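You operate a simulated robot arm through the tools that you are given. There is no shell and no other tool. Be economical: measure what you need, move in short steps, check, and stop when the job is done.

You are at the controls of a simulated robot arm. One attempt, no reset.

TASK
Shut the stop valve, run the pressure off, fit the filter the drawer's label asks for, bin the stained one.
Fine: drawer and tap shut, valve open again. Where these are worked on the way, their far stop is far enough and under half their travel is too little: stop valve.
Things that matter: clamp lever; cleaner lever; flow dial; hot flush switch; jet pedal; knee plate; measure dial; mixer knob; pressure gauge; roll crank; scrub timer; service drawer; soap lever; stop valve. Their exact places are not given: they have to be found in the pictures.

Only the result counts: the job must be done as asked and must still hold three seconds after the hand-in. Knocking over, shifting, dropping, spilling or breaking anything else fails it.

THE ROBOT
A 6-joint arm with a two-finger parallel gripper on a trunk, on a base that drives. Base frame: it is fixed to the floor where the robot stands at the start and does not move with it; the origin is under the middle of the robot, x ahead of it, y to its left, z up. Lengths are in mm, angles in degrees, forces in N, time in s.
With the tool pointing down near the work surface it reaches from about 100 to 680 mm from the robot's upright axis, wherever it stands. Its first joint turns from -166.0 to 166.0 degrees. Places, roughly: clamp lever [1000, -1000, 1300]; cleaner lever [1000, -900, 1100]; flow dial [700, -1400, 800]; hot flush switch [1100, -1200, 1200]; jet pedal [600, -1200, 100]; knee plate [700, -1000, 700]; measure dial [700, -1200, 800]; mixer knob [1100, -1200, 1000]; pressure gauge [700, 0, 700]; roll crank [1000, -1400, 1500]; scrub timer [1100, -1200, 1400]; service drawer [800, -1500, 500]; soap lever [1000, -1700, 1100]; stop valve [600, 0, 700]; tap lever [1000, -1400, 1200]; towel key [1000, -700, 1300]. Payload 3.91 kg.
The TCP is the grasp point between the finger pads, 30 mm short of the fingertips. In the tool frame z runs along the fingers and y along their closing line. The gripper opens to 110 mm. The fingers are 20 mm wide and 10 mm thick; the gripper's body (48 by 112 mm) begins 55 mm behind the TCP.
Orientation is that of the tool frame in the base frame, as [roll, pitch, yaw] about the fixed x, y, z axes, in that order (R = Rz(yaw) Ry(pitch) Rx(roll)). With the fingers straight down and closing along the base's y, the tool's x points along the base's -x, its y along +y and its z along -z.

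THE INTERFACE
- The arm moves only by the tool nudge_tool. Its argument "steps" is a list of rows, each an object of numbers (a shift or turn left out is 0, a gripper value left out holds the last): "tx", "ty", "tz": the shift along the base's x, y, z in mm; "ax", "ay", "az": the turn, a rotation vector about the base's x, y, z in degrees. In form: [{"tx": .., "ty": .., "tz": .., "ax": .., "ay": .., "az": ..}, ...]. A call has 1 to 12 rows; each row shifts and turns the commanded pose from where the row before left it. "jaw" is the finger opening in mm, from 0 to 110, set as the call begins (left out, the last holds). Each row takes 0.2 s and may step no farther than 50 mm and 8.6 degrees from the row before; otherwise, or with a gripper value out of range, the whole call is refused. Where a pose cannot be reached the arm comes as near as it can. A force on the tool above 60 N (or 10 N above the force at the start of the call, whichever is more), or a blocked arm, ends the call early, and 0.2 s more pass. The fingers move at their own pace (about 45 mm/s each) and stop on an object; they squeeze with about 22 N. The grip force told is the motor's: it shows also when the fingers shut on nothing. Time passes only in rows, and 0.2 s behind the last, so rows that do not move let the fingers close. It gives the time, the measured TCP pose, the force on the tool (base axes), the opening and the grip force at its end, in the units of the frame above (readings bear some noise), with the torque about the TCP (base axes, N m) and any sound that the robot's microphone picked up, and new pictures: "pictures" is both (left out), scene, wrist or none.
- Cameras (640 x 400 px; columns grow to the right, rows downward): "scene" is now at [-8.3, 102.8, 1582.5]; the picture's right is [-0.49, -0.87, 0.00], its down [-0.65, 0.37, -0.66] and it looks along [0.58, -0.33, -0.75] (base axes); focal length 267 px, centre (320, 200). "wrist" rides on the gripper at [77, 7, -114] in the tool frame; the picture's right is [-0.09, 1.00, 0.00], its down [-0.80, -0.07, -0.59] and it looks along [-0.59, -0.05, 0.80] (tool axes); focal length 270 px, centre (320, 200).
- lift_body(by): slides the trunk up (or, below 0, down) by that many mm; the arm and the scene camera ride with it, the base frame stays. It gives what a move gives, with no picture.
- steer(legs): drives the robot by 1 to 6 legs, each [ahead, turn to the left] in mm and degrees, along the robot's own axes; the way and the turn of a leg run together, so that a leg with both is an arc; at most 1500 mm and 180 degrees a leg. The arm and the cameras ride along, it lands a little off, and it stops where it bumps. It gives what a move gives, and a new picture of the scene camera.
- aim_head(pan, tilt): turns the head with the scene camera to pan (to the left, within 155 degrees either way) and tilt (down, from -29 to 69), counted from straight ahead of the robot. It gives what a move gives, and a new picture of the scene camera.
- point_at(camera, pixels): for up to 12 pixels [column, row] of the newest picture of that camera ("zoom" is the newest enlarged one), the place [x, y, z] in the base frame of the surface seen there, good to about 2 mm. No time passes.
- enlarge(camera, box): a new picture of the part [left, top, right, bottom] of that camera's present view, enlarged. No time passes.
- close_job(): hands the job in; it is judged then, once.

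Go step by step. Measure first, check grasps and placings, and put right what went wrong. The budget is 80 turns and 260 pictures, counting those below and the enlarged ones. Unless the task says otherwise, let go and move clear before handing in, and close with one line.

The tools are called after ">>>" by a JSON object that holds its "fn" and its "kwargs". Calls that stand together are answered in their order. nudge_tool: Moves the arm, as the interface text tells. Its arguments: {"type":"object","properties":{"steps":{"type":"array"},"jaw":{"type":"number"},"pictures":{"type":"string","enum":["both","scene","wrist","none"]}},"required":["steps"]} The other tools are called the same way: lift_body (by) slides the trunk up or down; steer (legs) drives the base; aim_head (pan, tilt) turns the head that bears the scene camera; point_at (camera, pixels) gives the place of the surface under pixels of a picture; enlarge (camera, box) takes an enlarged picture of a part of a camera's view; close_job () hands the job in.

At the start:

```text
t: 0.0
position: [461.6, -47.9, 1137.9]
tool_rot: [180.0, 0.0, -179.7]
contact_force: [-0.1, 0.2, 0.3]
ft_torque: [-0.01, 0.0, 0.0]
width: 110.0
gripper_force: 0.1
trunk travel left (down, up): [-550.0, 60.0]
robot x, y, heading: [1.7, -8.4, 0.1]
head pan, tilt: [-29.5, 48.4]
```

scene: 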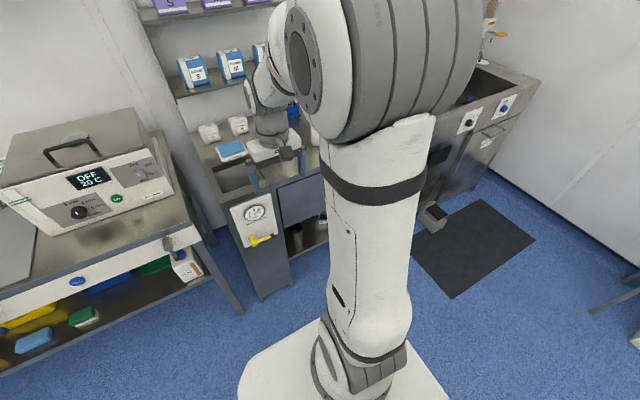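
wrist: 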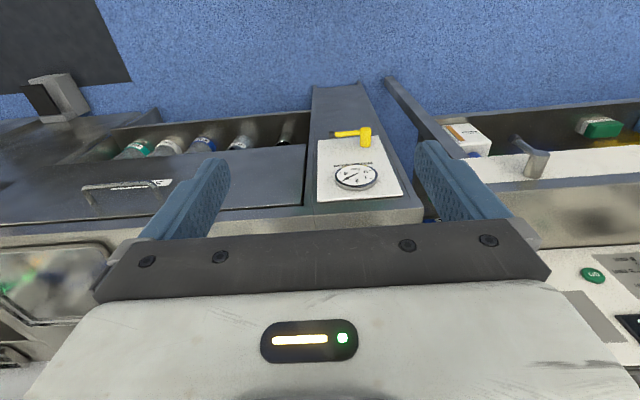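

The scene shows the gauge and yellow valve around (257,225), and a sink with dials to the right. I'll look around with the head and enlarge the views.

>>> {"fn": "enlarge", "kwargs": {"camera": "scene", "box": [170, 100, 330, 300]}}

>>> {"fn": "enlarge", "kwargs": {"camera": "wrist", "box": [90, 80, 470, 240]}}

>>> {"fn": "point_at", "kwargs": {"camera": "wrist", "pixels": [[355, 176], [364, 137], [340, 134], [130, 184], [165, 145], [345, 100]]}}

>>> {"fn": "aim_head", "kwargs": {"pan": -60, "tilt": 30}}

```text
2.00 times, centred on (250, 200) of scene
```

zoom: 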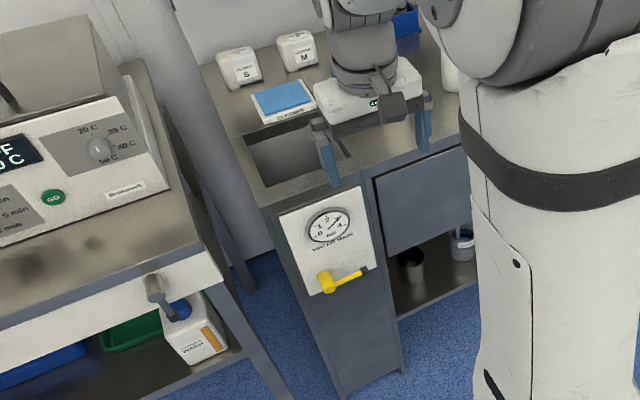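

```text
1.68 times, centred on (280, 160) of wrist
```

zoom: 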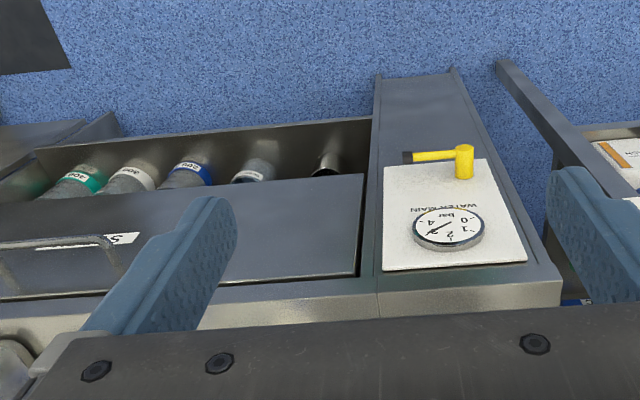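

```text
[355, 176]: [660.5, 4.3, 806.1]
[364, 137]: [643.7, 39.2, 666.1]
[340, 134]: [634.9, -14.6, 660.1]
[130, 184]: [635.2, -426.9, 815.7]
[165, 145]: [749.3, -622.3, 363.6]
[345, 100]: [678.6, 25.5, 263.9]
```

```text
t: 0.9
position: [459.5, -47.5, 1136.6]
tool_rot: [-179.9, -0.1, -179.7]
contact_force: [0.2, -0.3, 0.4]
ft_torque: [0.02, 0.01, 0.03]
width: 110.0
gripper_force: 0.0
trunk travel left (down, up): [-550.0, 60.0]
robot x, y, heading: [-1.1, -8.3, 0.1]
head pan, tilt: [-60.0, 30.0]
```

scene: 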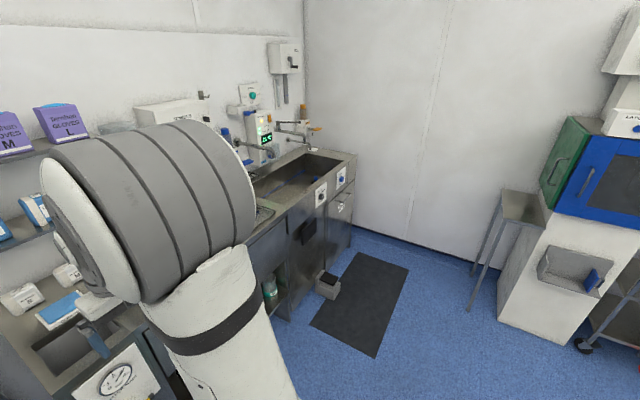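

The picture shows the sink near (310,180). I'll zoom on the sink wall, the dials and the spare tubes.

>>> {"fn": "enlarge", "kwargs": {"camera": "scene", "box": [220, 80, 360, 170]}}

>>> {"fn": "enlarge", "kwargs": {"camera": "scene", "box": [240, 160, 370, 310]}}

>>> {"fn": "enlarge", "kwargs": {"camera": "wrist", "box": [100, 110, 310, 200]}}

>>> {"fn": "enlarge", "kwargs": {"camera": "scene", "box": [470, 90, 640, 360]}}

>>> {"fn": "point_at", "kwargs": {"camera": "scene", "pixels": [[341, 205], [320, 196], [341, 178], [314, 128], [262, 138], [252, 96], [290, 62], [309, 228], [328, 283], [320, 180]]}}

```text
4.44 times, centred on (290, 125) of scene
```

zoom: 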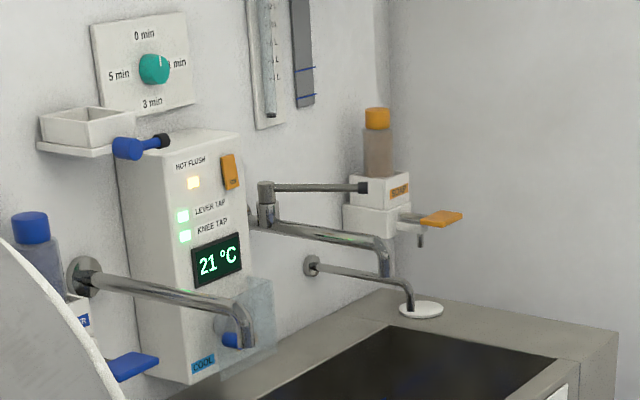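

```text
2.67 times, centred on (305, 235) of scene
```

zoom: 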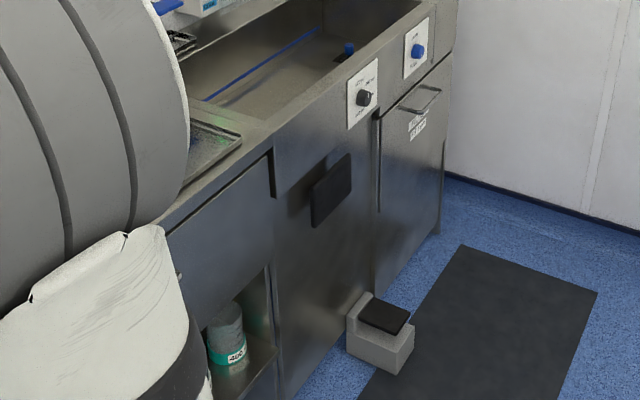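

```text
3.05 times, centred on (205, 155) of wrist
```

zoom: 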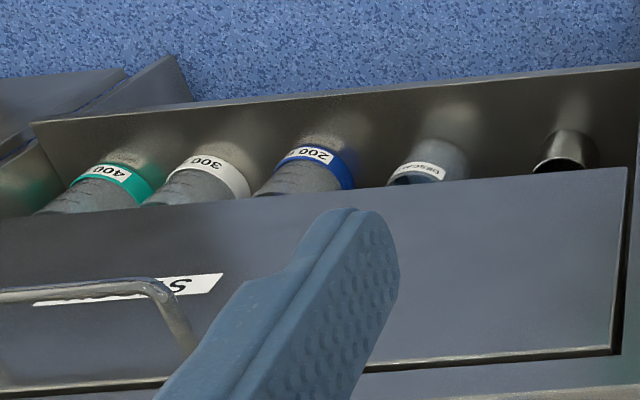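

```text
1.48 times, centred on (555, 225) of scene
```

zoom: 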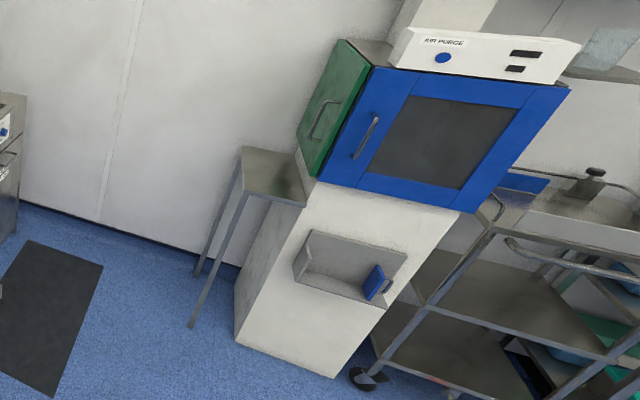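

```text
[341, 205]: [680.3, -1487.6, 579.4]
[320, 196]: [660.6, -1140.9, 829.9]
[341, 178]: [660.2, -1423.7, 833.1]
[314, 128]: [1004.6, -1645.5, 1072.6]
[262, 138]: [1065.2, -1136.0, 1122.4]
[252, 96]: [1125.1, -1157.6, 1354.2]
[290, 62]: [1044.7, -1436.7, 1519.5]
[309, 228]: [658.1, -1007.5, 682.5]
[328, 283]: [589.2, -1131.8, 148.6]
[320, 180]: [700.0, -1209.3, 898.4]
```

Valve lever lies horizontally at z≈660; I need a close look for marks showing which way is shut, and a look at the left side for a bin.

>>> {"fn": "enlarge", "kwargs": {"camera": "wrist", "box": [310, 120, 410, 200]}}

>>> {"fn": "aim_head", "kwargs": {"pan": -5, "tilt": 60}}

>>> {"fn": "enlarge", "kwargs": {"camera": "scene", "box": [240, 100, 400, 200]}}

>>> {"fn": "aim_head", "kwargs": {"pan": -110, "tilt": 30}}

>>> {"fn": "aim_head", "kwargs": {"pan": 60, "tilt": 35}}

```text
5.00 times, centred on (360, 160) of wrist
```

zoom: 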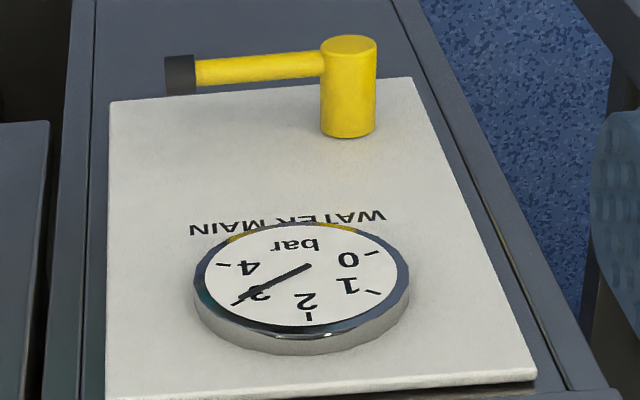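

```text
t: 2.2
position: [458.9, -48.1, 1135.9]
tool_rot: [180.0, 0.0, -179.8]
contact_force: [0.2, 0.6, -0.2]
ft_torque: [0.01, 0.01, -0.02]
width: 110.1
gripper_force: 0.0
trunk travel left (down, up): [-550.0, 60.0]
robot x, y, heading: [1.8, -11.0, 0.0]
head pan, tilt: [-5.0, 60.0]
```

scene: 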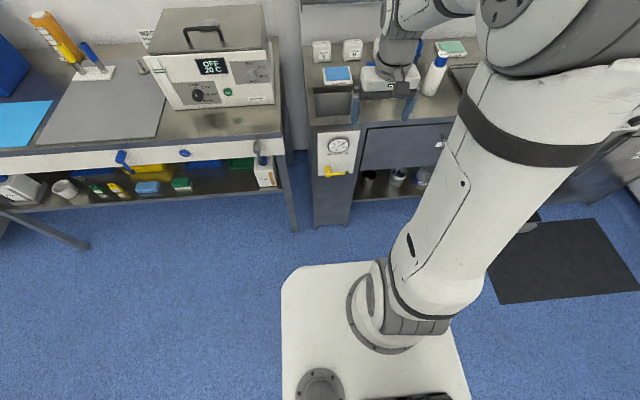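

```text
4.00 times, centred on (320, 150) of scene
```

zoom: 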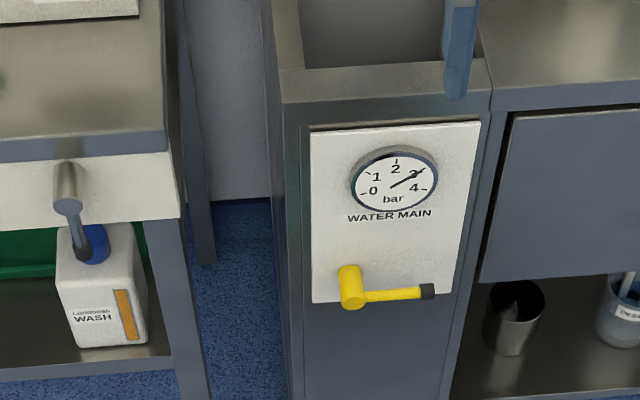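

```text
t: 4.0
position: [460.3, -46.7, 1136.1]
tool_rot: [180.0, 0.0, -179.7]
contact_force: [-0.3, 0.1, -0.4]
ft_torque: [0.01, 0.0, -0.01]
width: 109.8
gripper_force: 0.0
trunk travel left (down, up): [-550.0, 60.0]
robot x, y, heading: [-3.5, -8.9, 0.2]
head pan, tilt: [-110.0, 30.0]
```

scene: 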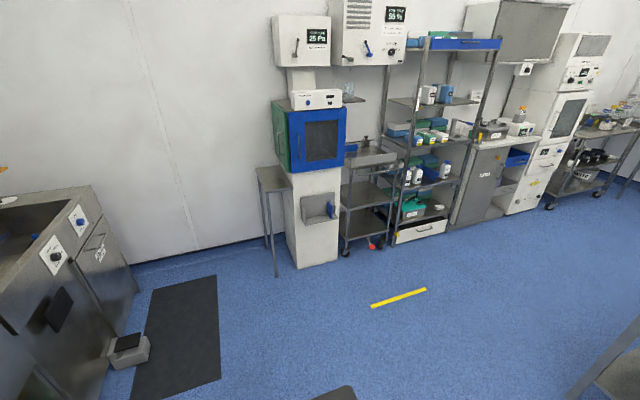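

```text
t: 6.6
position: [460.1, -47.4, 1136.7]
tool_rot: [-180.0, 0.0, -179.9]
contact_force: [0.1, -0.3, 0.3]
ft_torque: [0.02, -0.04, 0.03]
width: 109.9
gripper_force: 0.1
trunk travel left (down, up): [-550.0, 60.0]
robot x, y, heading: [0.2, -8.1, 0.0]
head pan, tilt: [60.0, 35.0]
```

scene: 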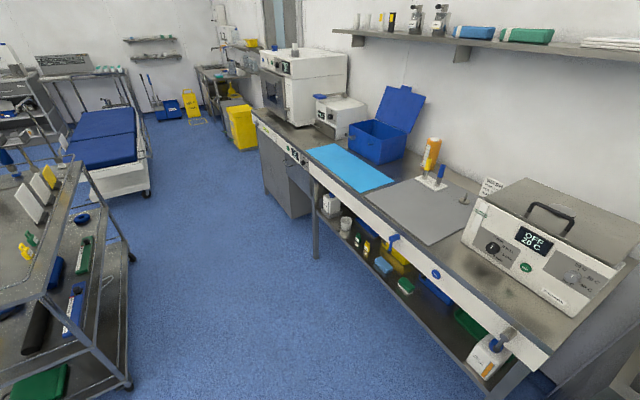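

The gauge reads 3 bar and the valve lever points to -y (right). I'll lower the trunk and turn the hand to face +x.

>>> {"fn": "lift_body", "kwargs": {"by": -420}}

>>> {"fn": "nudge_tool", "kwargs": {"steps": [{"ay": -8.2, "tx": 0}, {"ay": -8.2, "tx": 0}, {"ay": -8.2, "tx": 0}, {"ay": -8.2, "tx": 5}, {"ay": -8.2, "tx": 5}, {"ay": -8.2, "tx": 5}, {"ay": -8.2, "tx": 5}, {"ay": -8.2, "tx": 5}, {"ay": -8.2, "tx": 5}, {"ay": -8.2, "tx": 5}, {"ay": -8, "tx": 5}], "jaw": 0}}

>>> {"fn": "aim_head", "kwargs": {"pan": 0, "tilt": 35}}

```text
refused: -420 is not a number from -400 to 400
```

```text
t: 9.0
position: [546.8, -61.8, 1167.3]
tool_rot: [167.1, 84.6, 169.1]
contact_force: [-0.2, -0.5, 0.8]
ft_torque: [-0.02, 0.03, 0.0]
width: 0.1
gripper_force: 22.1
out of reach, approached as far as the arm can: row 6, 8, 9, 10, 11
trunk travel left (down, up): [-550.0, 60.0]
robot x, y, heading: [1.7, -6.8, 0.2]
head pan, tilt: [60.0, 35.0]
```

scene: 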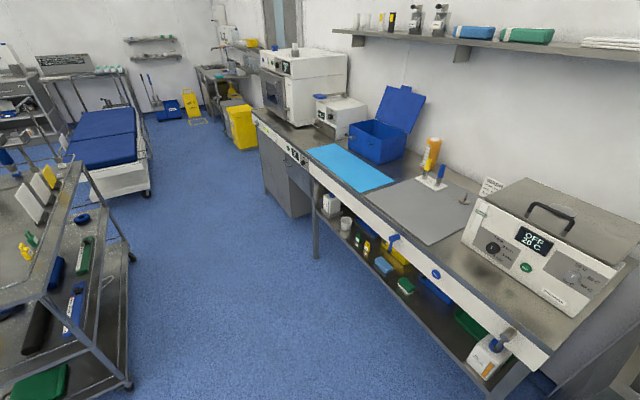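
wrist: 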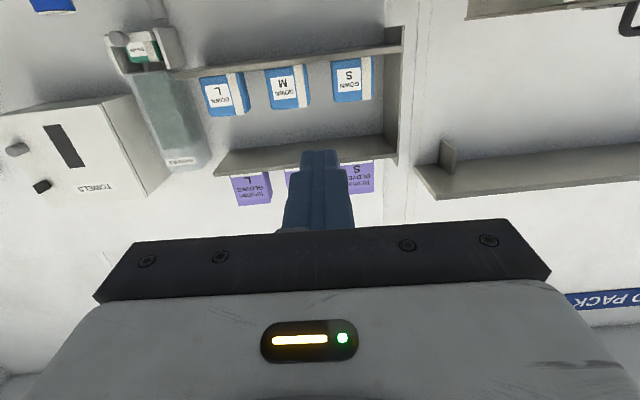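

```text
t: 10.3
position: [545.3, -62.2, 1167.2]
tool_rot: [167.2, 84.4, 169.3]
contact_force: [-0.5, 0.9, -0.8]
ft_torque: [0.02, 0.0, 0.0]
width: 0.1
gripper_force: 21.4
trunk travel left (down, up): [-550.0, 60.0]
robot x, y, heading: [3.0, -8.7, 0.0]
head pan, tilt: [0.0, 35.0]
```

scene: 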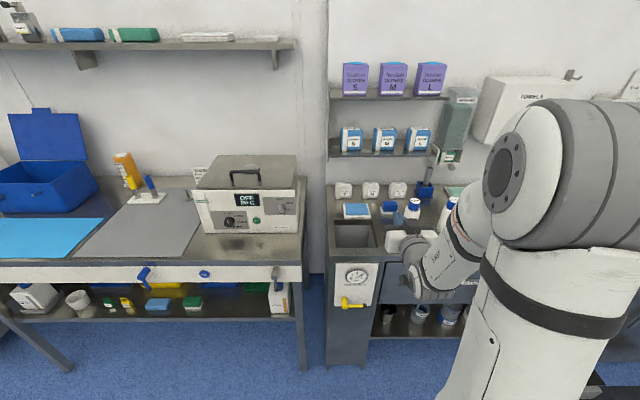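

The hand now faces +x at z≈1167. Lowering the trunk by 400 and looking at the valve through both cameras.

>>> {"fn": "lift_body", "kwargs": {"by": -400}}

>>> {"fn": "nudge_tool", "kwargs": {"steps": [{"tx": -20, "tz": -10}]}}

```text
t: 14.1
position: [544.9, -62.5, 768.9]
tool_rot: [167.1, 84.5, 169.2]
contact_force: [-0.4, 0.1, 0.9]
ft_torque: [0.0, -0.01, 0.04]
width: 0.0
gripper_force: 22.4
trunk travel left (down, up): [-150.0, 460.0]
robot x, y, heading: [1.8, -9.8, 0.0]
head pan, tilt: [0.0, 35.0]
```

```text
t: 14.5
position: [546.0, -65.0, 763.8]
tool_rot: [166.6, 84.4, 168.5]
contact_force: [-0.1, 0.2, -0.4]
ft_torque: [-0.01, -0.01, 0.02]
width: 0.3
gripper_force: 22.3
out of reach, approached as far as the arm can: row 1
trunk travel left (down, up): [-150.0, 460.0]
robot x, y, heading: [-1.5, -10.7, -0.1]
head pan, tilt: [0.0, 35.0]
```

scene: 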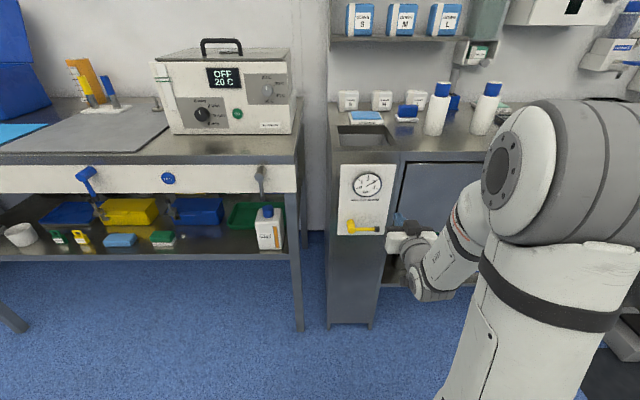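
wrist: 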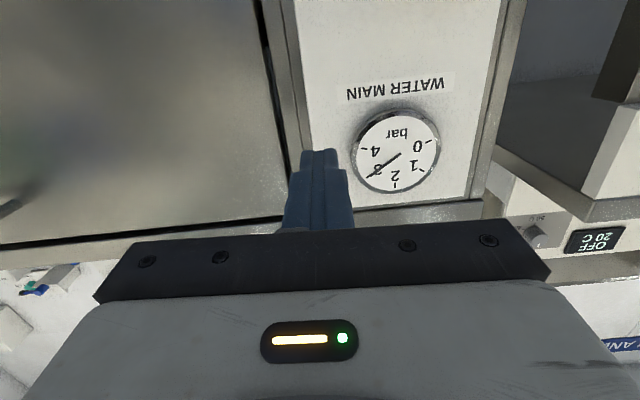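

The pose is near the arm's inner limit, so I'll back the base up for more room, and measure the lever.

>>> {"fn": "point_at", "kwargs": {"camera": "scene", "pixels": [[349, 226], [362, 229], [370, 229], [377, 230], [367, 190], [360, 205]]}}

>>> {"fn": "steer", "kwargs": {"legs": [[-120, 0]]}}

>>> {"fn": "enlarge", "kwargs": {"camera": "scene", "box": [320, 140, 480, 260]}}

```text
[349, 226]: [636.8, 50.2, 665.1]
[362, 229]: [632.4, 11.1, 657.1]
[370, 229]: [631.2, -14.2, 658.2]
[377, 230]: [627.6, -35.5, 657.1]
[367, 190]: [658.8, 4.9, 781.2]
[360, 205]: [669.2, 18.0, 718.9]
```

```text
t: 15.8
position: [423.2, -66.4, 763.2]
tool_rot: [166.5, 84.5, 168.6]
contact_force: [-0.6, 0.1, -0.8]
ft_torque: [0.02, -0.02, -0.02]
width: 0.0
gripper_force: 21.8
trunk travel left (down, up): [-150.0, 460.0]
robot x, y, heading: [-123.8, -6.1, -0.1]
head pan, tilt: [0.0, 35.0]
```

scene: 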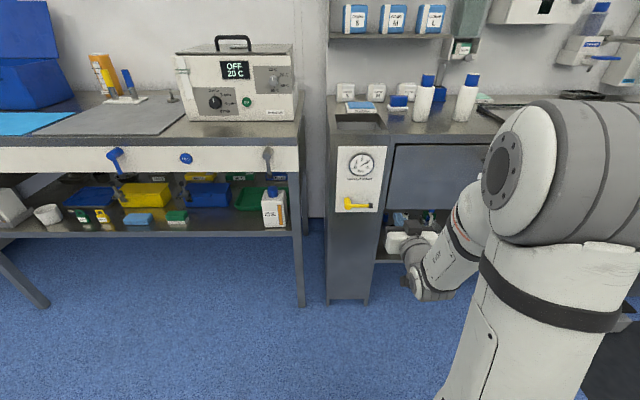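

```text
3.33 times, centred on (400, 200) of scene
```

zoom: 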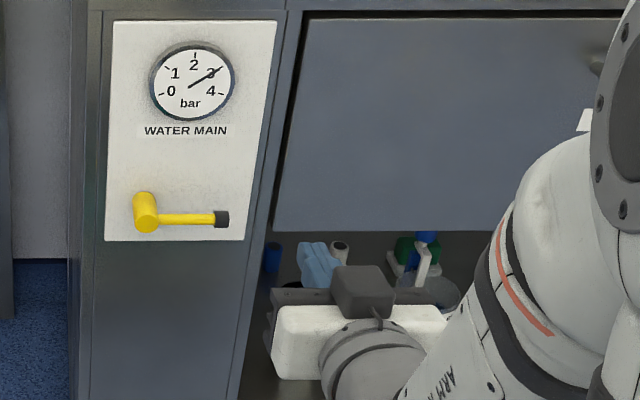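

Lever: pivot near y=45, tip y≈-38, z≈660, x≈632. I'll move the closed fingertips to just before and above the lever's outer end.

>>> {"fn": "nudge_tool", "kwargs": {"steps": [{"tx": 35, "ty": 10, "tz": -16}, {"tx": 35, "ty": 10, "tz": -16}, {"tx": 35, "ty": 10, "tz": -16}, {"tx": 32, "ty": 10, "tz": -15}, {}]}}

```text
t: 17.0
position: [555.7, -83.9, 706.7]
tool_rot: [168.9, 84.4, 171.4]
contact_force: [0.1, -0.6, 0.0]
ft_torque: [0.0, 0.01, 0.0]
width: 0.2
gripper_force: 21.9
out of reach, approached as far as the arm can: row 1, 2, 3, 4
trunk travel left (down, up): [-150.0, 460.0]
robot x, y, heading: [-125.2, -8.9, -0.1]
head pan, tilt: [0.0, 35.0]
```

scene: 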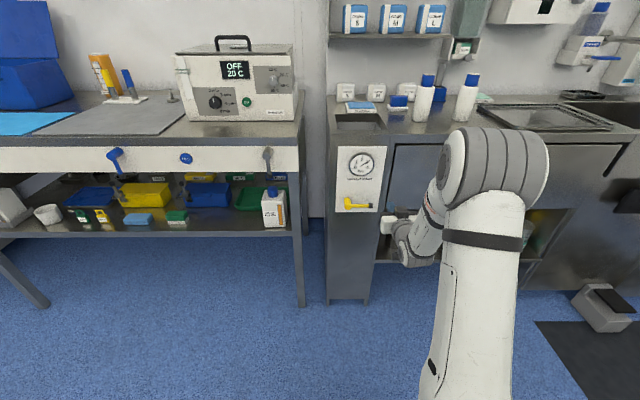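
wrist: 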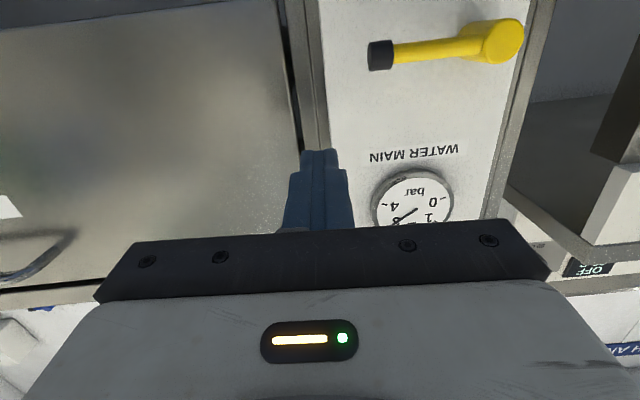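

The level pose hits a joint limit (y came to -84 rather than -25). I'll pitch the tool down about 25° and shift in y.

>>> {"fn": "nudge_tool", "kwargs": {"steps": [{"ay": 8}, {"ay": 8}, {"ay": 8, "ty": 20}, {"ty": 20}, {"ty": 18}, {}]}}

```text
t: 18.4
position: [552.8, -33.9, 709.5]
tool_rot: [175.5, 60.4, 177.8]
contact_force: [-0.8, -1.1, -0.1]
ft_torque: [-0.01, -0.03, 0.0]
width: 0.0
gripper_force: 22.1
out of reach, approached as far as the arm can: row 5
trunk travel left (down, up): [-150.0, 460.0]
robot x, y, heading: [-123.1, -7.3, -0.1]
head pan, tilt: [0.0, 35.0]
```

scene: 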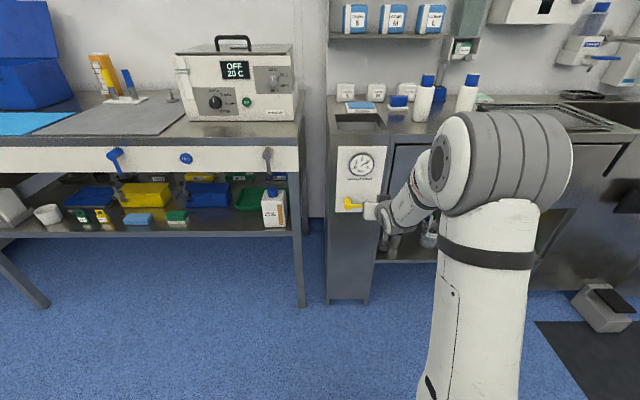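
wrist: 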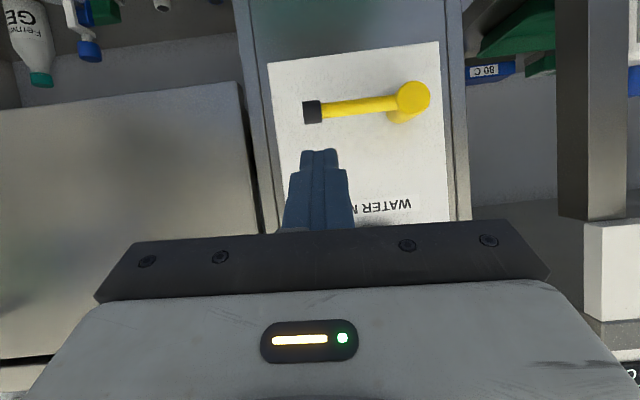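

The limit likely comes from the trunk being too low for this height. I'll raise the trunk 250 and lower the arm by the same.

>>> {"fn": "nudge_tool", "kwargs": {"steps": [{"tx": -50}, {}], "pictures": "none"}}

>>> {"fn": "lift_body", "kwargs": {"by": 250}}

>>> {"fn": "nudge_tool", "kwargs": {"steps": [{"tz": -45}, {"tz": -45}, {"tz": -45}, {"tz": -45}, {"tz": -45}, {"tz": -25, "ty": 10}, {}]}}

```text
t: 19.0
position: [501.7, -39.2, 708.1]
tool_rot: [175.6, 60.4, 177.9]
contact_force: [-0.5, -0.8, -0.2]
ft_torque: [0.02, -0.02, -0.03]
width: 0.2
gripper_force: 22.0
out of reach, approached as far as the arm can: row 1
trunk travel left (down, up): [-150.0, 460.0]
robot x, y, heading: [-128.2, -9.8, -0.1]
head pan, tilt: [0.0, 35.0]
```

```text
t: 21.6
position: [502.9, -38.7, 957.7]
tool_rot: [175.6, 60.5, 177.8]
contact_force: [0.4, 0.2, -0.3]
ft_torque: [-0.05, 0.0, 0.0]
width: 0.1
gripper_force: 22.0
trunk travel left (down, up): [-400.0, 210.0]
robot x, y, heading: [-124.0, -9.1, -0.2]
head pan, tilt: [0.0, 35.0]
```

```text
t: 23.1
position: [528.8, -70.1, 735.3]
tool_rot: [171.4, 59.7, 174.5]
contact_force: [0.4, 0.2, -0.2]
ft_torque: [-0.03, 0.0, 0.0]
width: 0.0
gripper_force: 21.5
out of reach, approached as far as the arm can: row 1, 2, 3, 4, 5, 6
trunk travel left (down, up): [-400.0, 210.0]
robot x, y, heading: [-125.3, -10.3, -0.1]
head pan, tilt: [0.0, 35.0]
```

scene: 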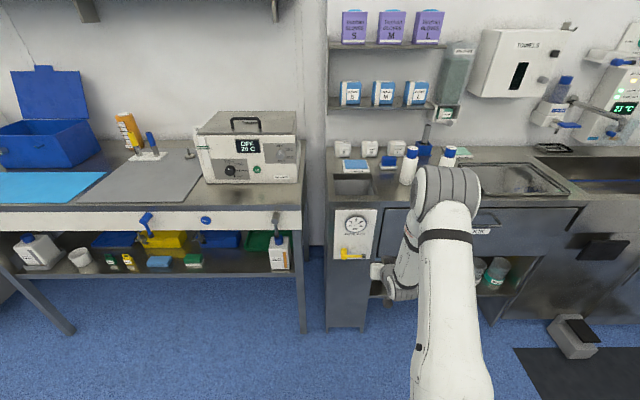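
wrist: 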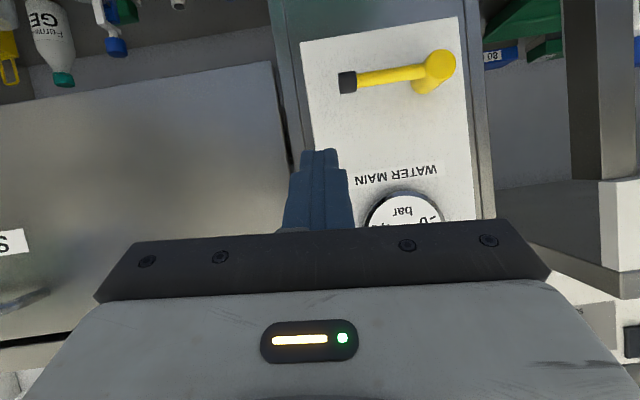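

Higher trunk made it worse, so I'll revert: arm up, trunk down, and a steeper tool pitch (about 45°).

>>> {"fn": "nudge_tool", "kwargs": {"steps": [{"tz": 45, "ay": 5}, {"tz": 45, "ay": 5}, {"tz": 45, "ay": 5}, {"tz": 45}, {"tz": 45}, {}], "pictures": "none"}}

>>> {"fn": "lift_body", "kwargs": {"by": -250}}

>>> {"fn": "steer", "kwargs": {"legs": [[-60, 0]]}}

>>> {"fn": "nudge_tool", "kwargs": {"steps": [{"tx": 30}, {}]}}

```text
t: 24.6
position: [531.9, -70.9, 963.6]
tool_rot: [176.5, 45.6, 178.4]
contact_force: [0.0, 0.6, 0.6]
ft_torque: [-0.07, -0.03, -0.01]
width: 0.0
gripper_force: 22.1
trunk travel left (down, up): [-400.0, 210.0]
robot x, y, heading: [-122.3, -8.0, -0.2]
head pan, tilt: [0.0, 35.0]
```

```text
t: 27.1
position: [531.5, -71.0, 712.7]
tool_rot: [176.4, 45.5, 178.3]
contact_force: [0.0, 0.1, -0.7]
ft_torque: [-0.01, -0.03, -0.02]
width: 0.0
gripper_force: 21.9
trunk travel left (down, up): [-150.0, 460.0]
robot x, y, heading: [-124.7, -12.6, -0.0]
head pan, tilt: [0.0, 35.0]
```

```text
t: 28.1
position: [470.4, -68.6, 714.0]
tool_rot: [176.5, 45.4, 178.4]
contact_force: [-0.8, 0.0, 0.3]
ft_torque: [-0.03, 0.05, 0.02]
width: 0.0
gripper_force: 22.0
trunk travel left (down, up): [-150.0, 460.0]
robot x, y, heading: [-184.6, -8.9, -0.1]
head pan, tilt: [0.0, 35.0]
```

scene: 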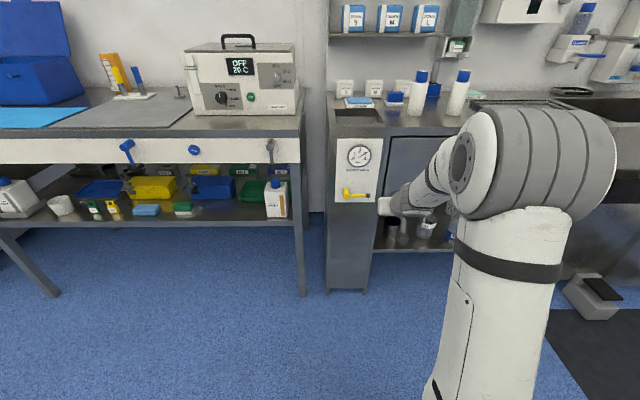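

```text
t: 28.7
position: [499.2, -70.2, 713.9]
tool_rot: [176.4, 45.4, 178.7]
contact_force: [-0.4, 0.0, 0.4]
ft_torque: [0.02, -0.02, 0.02]
width: 0.1
gripper_force: 22.0
trunk travel left (down, up): [-150.0, 460.0]
robot x, y, heading: [-183.2, -10.6, 0.2]
head pan, tilt: [0.0, 35.0]
```

scene: 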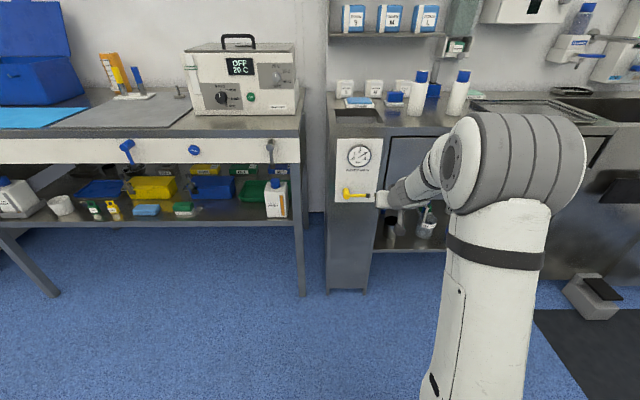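
wrist: 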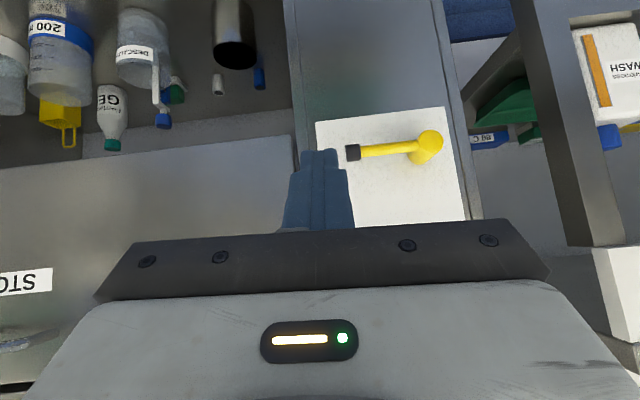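

Pose is reachable at 45°. I'll bring the fingertips above the lever's outer end.

>>> {"fn": "nudge_tool", "kwargs": {"steps": [{"tx": 20, "ty": 12, "tz": -2}, {"tx": 30, "ty": 12, "tz": -2}, {"tx": 30, "ty": 12, "tz": -2}, {"tx": 25, "ty": 10, "tz": -2}, {"tx": 18, "ty": 4, "tz": 0}, {}]}}

```text
t: 30.1
position: [623.6, -18.8, 704.5]
tool_rot: [176.4, 45.4, 178.5]
contact_force: [0.2, -0.3, 0.9]
ft_torque: [-0.02, -0.01, -0.01]
width: 0.0
gripper_force: 22.2
trunk travel left (down, up): [-150.0, 460.0]
robot x, y, heading: [-187.3, -7.1, 0.2]
head pan, tilt: [0.0, 35.0]
```

scene: 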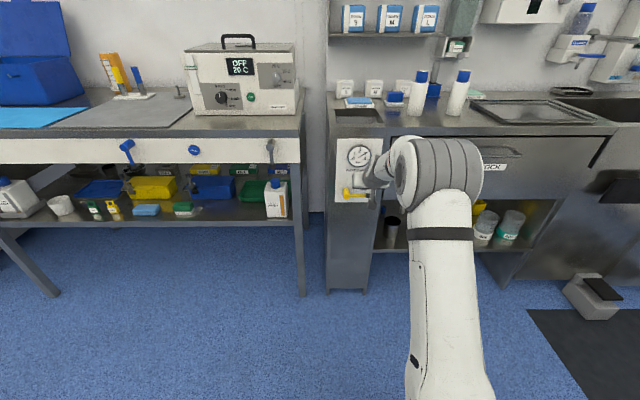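
wrist: 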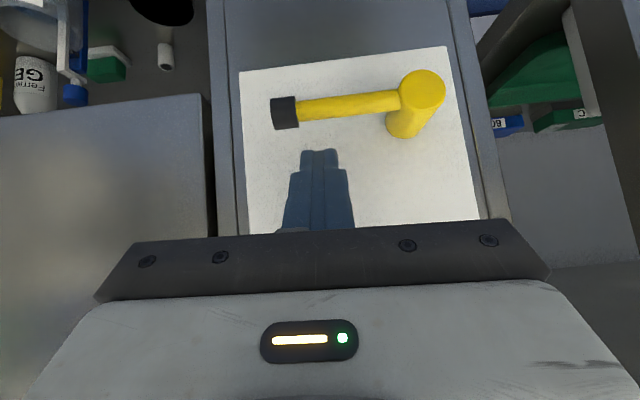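

Fingers are above the lever (black end at (285,112)). Pressing down along the arc.

>>> {"fn": "nudge_tool", "kwargs": {"steps": [{"tz": -15, "ty": -2}, {"tz": -14}, {"tz": -12}, {"tz": -10, "ty": 2}]}}

```text
t: 30.9
position: [630.2, -21.0, 682.9]
tool_rot: [176.7, 47.3, 178.6]
contact_force: [17.4, 1.7, 16.0]
ft_torque: [-0.02, -0.58, 0.18]
width: 0.1
gripper_force: 21.9
trunk travel left (down, up): [-150.0, 460.0]
robot x, y, heading: [-184.6, -9.6, 0.2]
head pan, tilt: [0.0, 35.0]
stopped in row 3: the force on the tool passed its limit (the readings are from after the stop); the commanded pose is now the measured one
```

scene: 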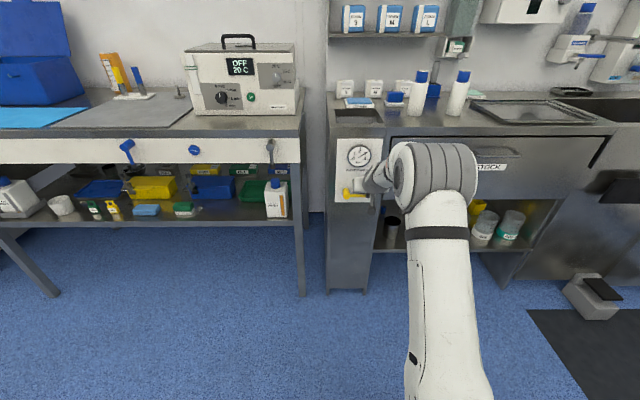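
wrist: 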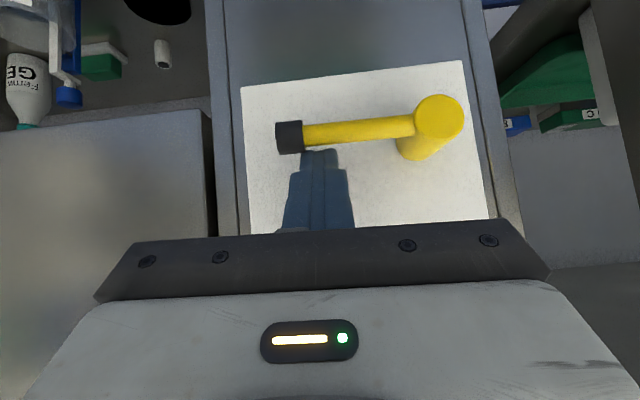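

The lever resists downward (force limit, lever still level), so the stop is probably there. I'll back off and go under it to push up.

>>> {"fn": "nudge_tool", "kwargs": {"steps": [{"tz": 15, "tx": -10}, {"tx": -40, "tz": 5}, {"tx": -30, "tz": -20, "ay": 1.5}, {"tz": -40}, {"tx": 10, "tz": -20}, {}]}}

>>> {"fn": "enlarge", "kwargs": {"camera": "scene", "box": [330, 130, 410, 210]}}

>>> {"fn": "point_at", "kwargs": {"camera": "zoom", "pixels": [[150, 490]]}}

```text
t: 32.3
position: [557.1, -21.1, 619.7]
tool_rot: [176.6, 45.1, 178.6]
contact_force: [-0.1, 0.7, -0.1]
ft_torque: [0.0, -0.02, -0.02]
width: 0.0
gripper_force: 22.6
trunk travel left (down, up): [-150.0, 460.0]
robot x, y, heading: [-184.6, -12.9, -0.1]
head pan, tilt: [0.0, 35.0]
```

scene: 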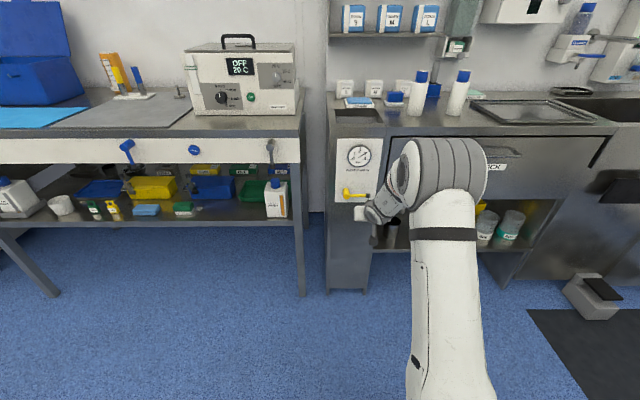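
wrist: 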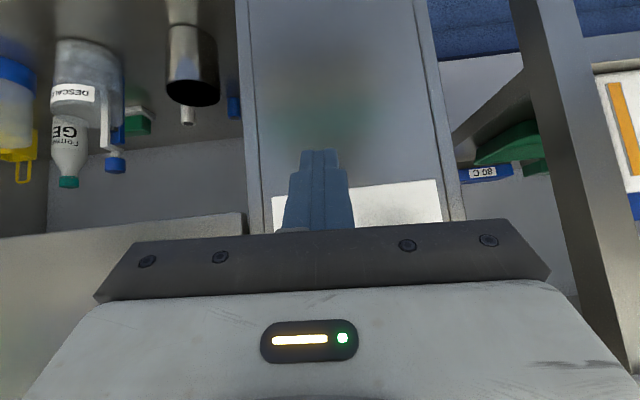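

```text
5.00 times, centred on (370, 170) of scene
```

zoom: 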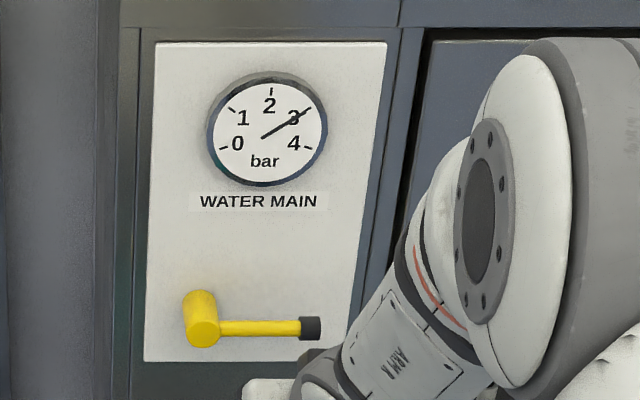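

```text
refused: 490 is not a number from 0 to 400
```

Lever unmoved. Now going under it and pushing up.

>>> {"fn": "nudge_tool", "kwargs": {"steps": [{"tx": 30, "ty": 3, "tz": 5}, {"tx": 28, "ty": 3, "tz": 5}, {"tz": 10}, {"tz": 10}, {"tz": 10}, {"tz": 10}]}}

>>> {"fn": "enlarge", "kwargs": {"camera": "scene", "box": [330, 130, 410, 210]}}

```text
t: 33.7
position: [616.3, -15.9, 668.1]
tool_rot: [176.6, 45.1, 178.7]
contact_force: [-4.1, 0.5, -3.6]
ft_torque: [-0.02, 0.09, 0.05]
width: 0.3
gripper_force: 22.2
trunk travel left (down, up): [-150.0, 460.0]
robot x, y, heading: [-188.4, -11.6, -0.2]
head pan, tilt: [0.0, 35.0]
```

scene: 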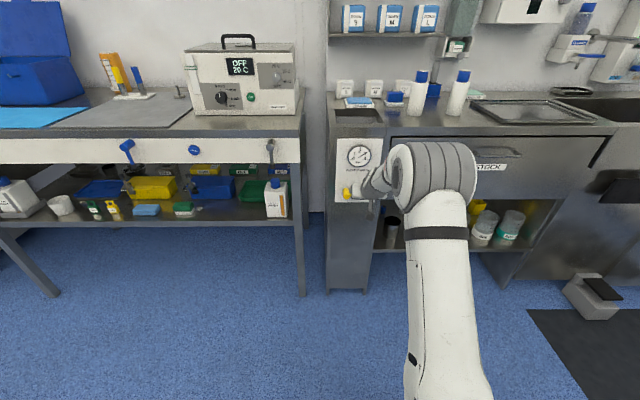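
wrist: 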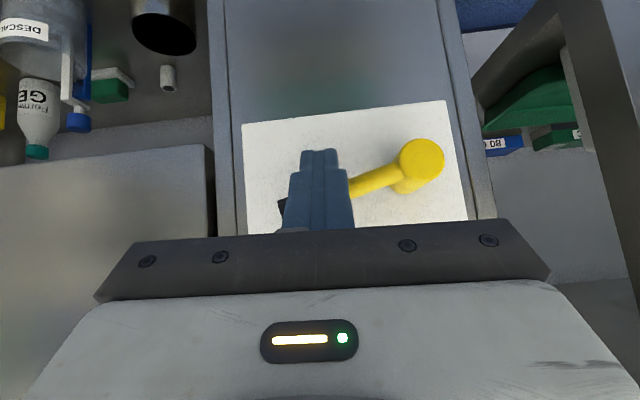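

```text
5.00 times, centred on (370, 170) of scene
```

zoom: 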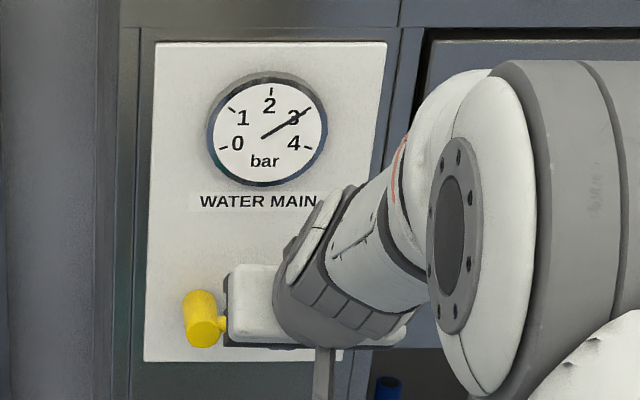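

The lever moves up easily (~5 N). Continuing along the arc to the far stop.

>>> {"fn": "nudge_tool", "kwargs": {"steps": [{"ty": 1, "tz": 14}, {"ty": 3, "tz": 8}, {"ty": 4, "tz": 7}, {"ty": 4, "tz": 7}, {"ty": 5, "tz": 6}, {"ty": 6, "tz": 5}, {"ty": 7, "tz": 5}, {"ty": 7, "tz": 3}, {"ty": 8, "tz": 2}, {"ty": 5}]}}

>>> {"fn": "enlarge", "kwargs": {"camera": "scene", "box": [330, 130, 410, 210]}}

```text
t: 35.9
position: [616.3, 28.0, 724.4]
tool_rot: [176.5, 45.0, 178.2]
contact_force: [-4.8, -39.4, -7.3]
ft_torque: [-0.84, 0.16, -0.73]
width: 0.0
gripper_force: 22.3
trunk travel left (down, up): [-150.0, 460.0]
robot x, y, heading: [-184.2, -7.5, 0.0]
head pan, tilt: [0.0, 35.0]
```

scene: 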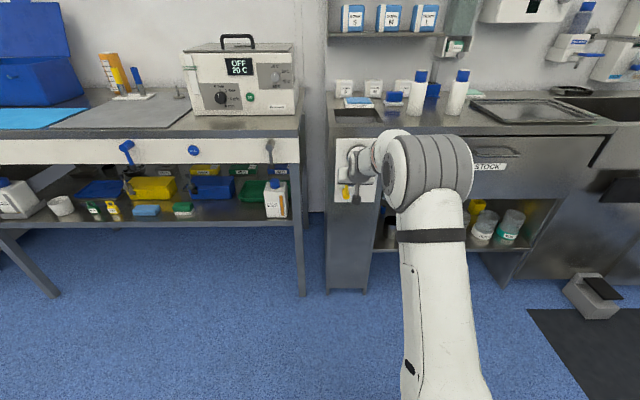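
wrist: 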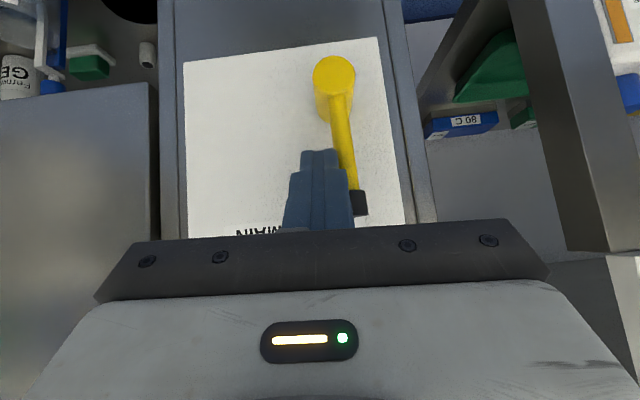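

```text
5.00 times, centred on (370, 170) of scene
```

zoom: 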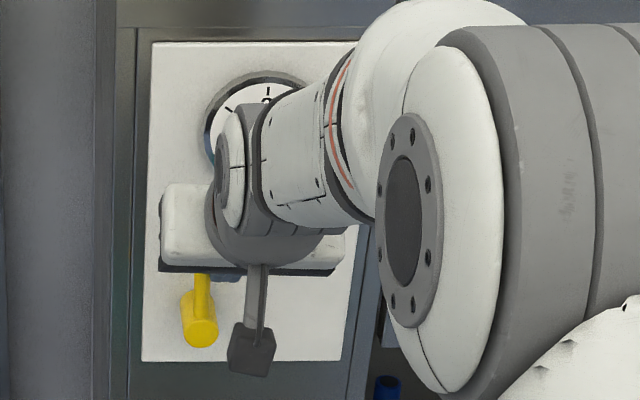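

Valve is at its far stop (lever up, 39 N side force). I'll back off, raise the trunk and verify, then drive toward the sink.

>>> {"fn": "nudge_tool", "kwargs": {"steps": [{"ty": -15}, {"tx": -40, "ty": -5}, {"tx": -45}, {"tx": -45}, {}], "pictures": "none"}}

>>> {"fn": "lift_body", "kwargs": {"by": 400}}

>>> {"fn": "steer", "kwargs": {"legs": [[0, 90], [-1380, 0], [0, -90]]}}

```text
t: 37.1
position: [486.2, 13.5, 728.1]
tool_rot: [176.6, 45.2, 178.5]
contact_force: [-0.8, -0.4, 0.1]
ft_torque: [0.02, -0.02, 0.01]
width: 0.0
gripper_force: 22.2
trunk travel left (down, up): [-150.0, 460.0]
robot x, y, heading: [-182.2, -6.8, 0.1]
head pan, tilt: [0.0, 35.0]
```

```text
t: 40.9
position: [486.2, 13.5, 1127.6]
tool_rot: [176.6, 45.2, 178.6]
contact_force: [-0.3, -0.3, -0.6]
ft_torque: [0.01, -0.01, 0.0]
width: 0.1
gripper_force: 22.2
trunk travel left (down, up): [-550.0, 60.0]
robot x, y, heading: [-188.7, -9.5, 0.1]
head pan, tilt: [0.0, 35.0]
```

```text
t: 42.5
position: [466.7, 152.4, 1127.5]
tool_rot: [176.5, 45.2, -169.1]
contact_force: [0.2, 0.3, -0.1]
ft_torque: [0.01, 0.02, 0.02]
width: 0.0
gripper_force: 21.8
trunk travel left (down, up): [-550.0, 60.0]
robot x, y, heading: [-184.4, -15.3, 9.7]
head pan, tilt: [0.0, 35.0]
stopped in leg 1: the robot was blocked; the commanded pose is now the measured one
```

scene: 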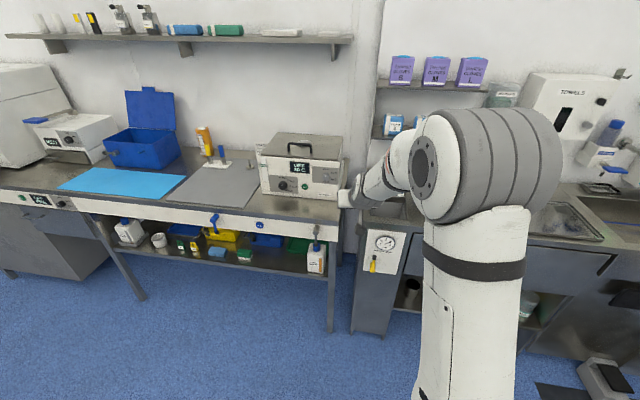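

Blocked after 10° of left turn; I need to see what touches. Looking around left and behind.

>>> {"fn": "aim_head", "kwargs": {"pan": 80, "tilt": 55}}

>>> {"fn": "aim_head", "kwargs": {"pan": 150, "tilt": 50}}

>>> {"fn": "aim_head", "kwargs": {"pan": -130, "tilt": 55}}

```text
t: 44.0
position: [467.0, 152.2, 1127.6]
tool_rot: [176.6, 45.3, -169.1]
contact_force: [-0.8, 0.4, 0.2]
ft_torque: [0.0, 0.03, 0.0]
width: 0.2
gripper_force: 21.9
trunk travel left (down, up): [-550.0, 60.0]
robot x, y, heading: [-186.4, -10.6, 10.0]
head pan, tilt: [80.0, 55.0]
```

scene: 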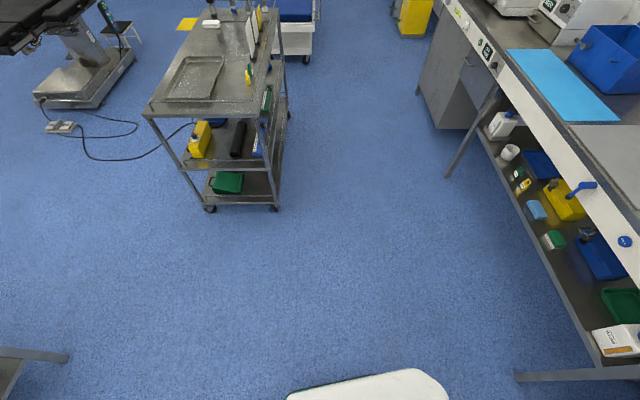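

```text
t: 45.4
position: [465.7, 151.5, 1126.8]
tool_rot: [176.6, 45.3, -169.2]
contact_force: [-0.2, 0.6, -0.3]
ft_torque: [0.01, 0.02, 0.03]
width: 0.0
gripper_force: 21.7
trunk travel left (down, up): [-550.0, 60.0]
robot x, y, heading: [-189.0, -14.9, 10.0]
head pan, tilt: [150.0, 50.0]
```

scene: 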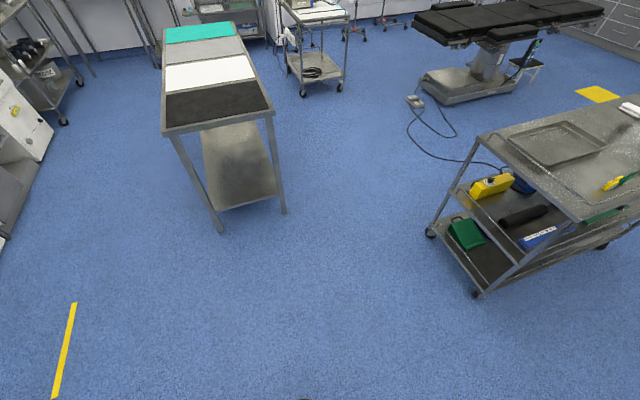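

```text
t: 49.2
position: [466.6, 151.1, 1127.0]
tool_rot: [176.7, 45.2, -169.2]
contact_force: [-0.1, -0.1, -0.8]
ft_torque: [0.0, 0.04, 0.02]
width: 0.0
gripper_force: 21.8
trunk travel left (down, up): [-550.0, 60.0]
robot x, y, heading: [-184.0, -16.4, 10.0]
head pan, tilt: [-130.0, 55.0]
```

scene: 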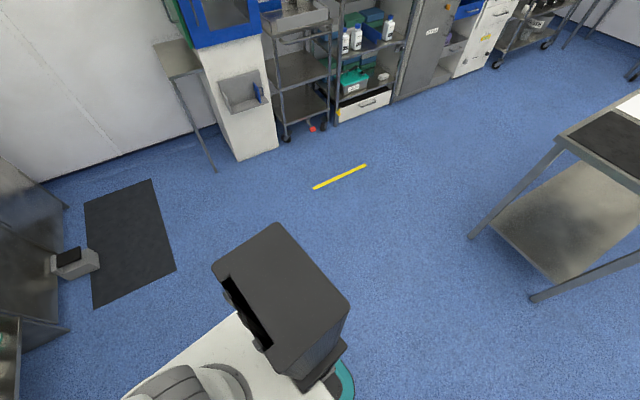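

No obvious contact; I'll measure nearby surfaces (table leg at (535,297), top edge (560,140), the black box).

>>> {"fn": "point_at", "kwargs": {"camera": "scene", "pixels": [[535, 297], [470, 235], [562, 138], [275, 270], [340, 390], [320, 300], [240, 330], [150, 385]]}}

>>> {"fn": "enlarge", "kwargs": {"camera": "scene", "box": [100, 200, 420, 400]}}

```text
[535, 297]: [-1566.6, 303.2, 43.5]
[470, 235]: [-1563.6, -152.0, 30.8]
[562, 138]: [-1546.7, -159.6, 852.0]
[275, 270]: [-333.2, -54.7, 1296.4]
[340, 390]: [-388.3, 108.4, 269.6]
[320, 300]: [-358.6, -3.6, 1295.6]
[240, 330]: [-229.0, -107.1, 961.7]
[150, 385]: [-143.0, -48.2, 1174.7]
```

```text
2.00 times, centred on (260, 300) of scene
```

zoom: 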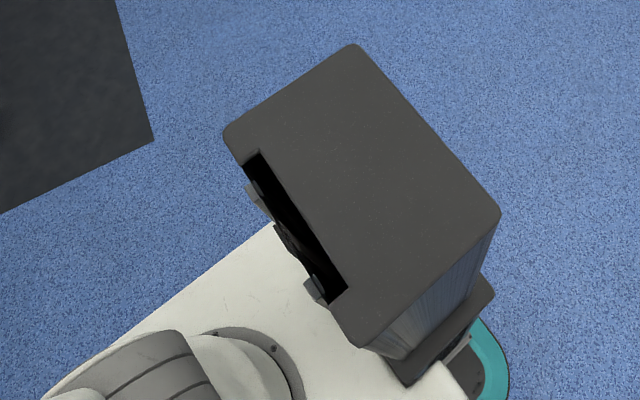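

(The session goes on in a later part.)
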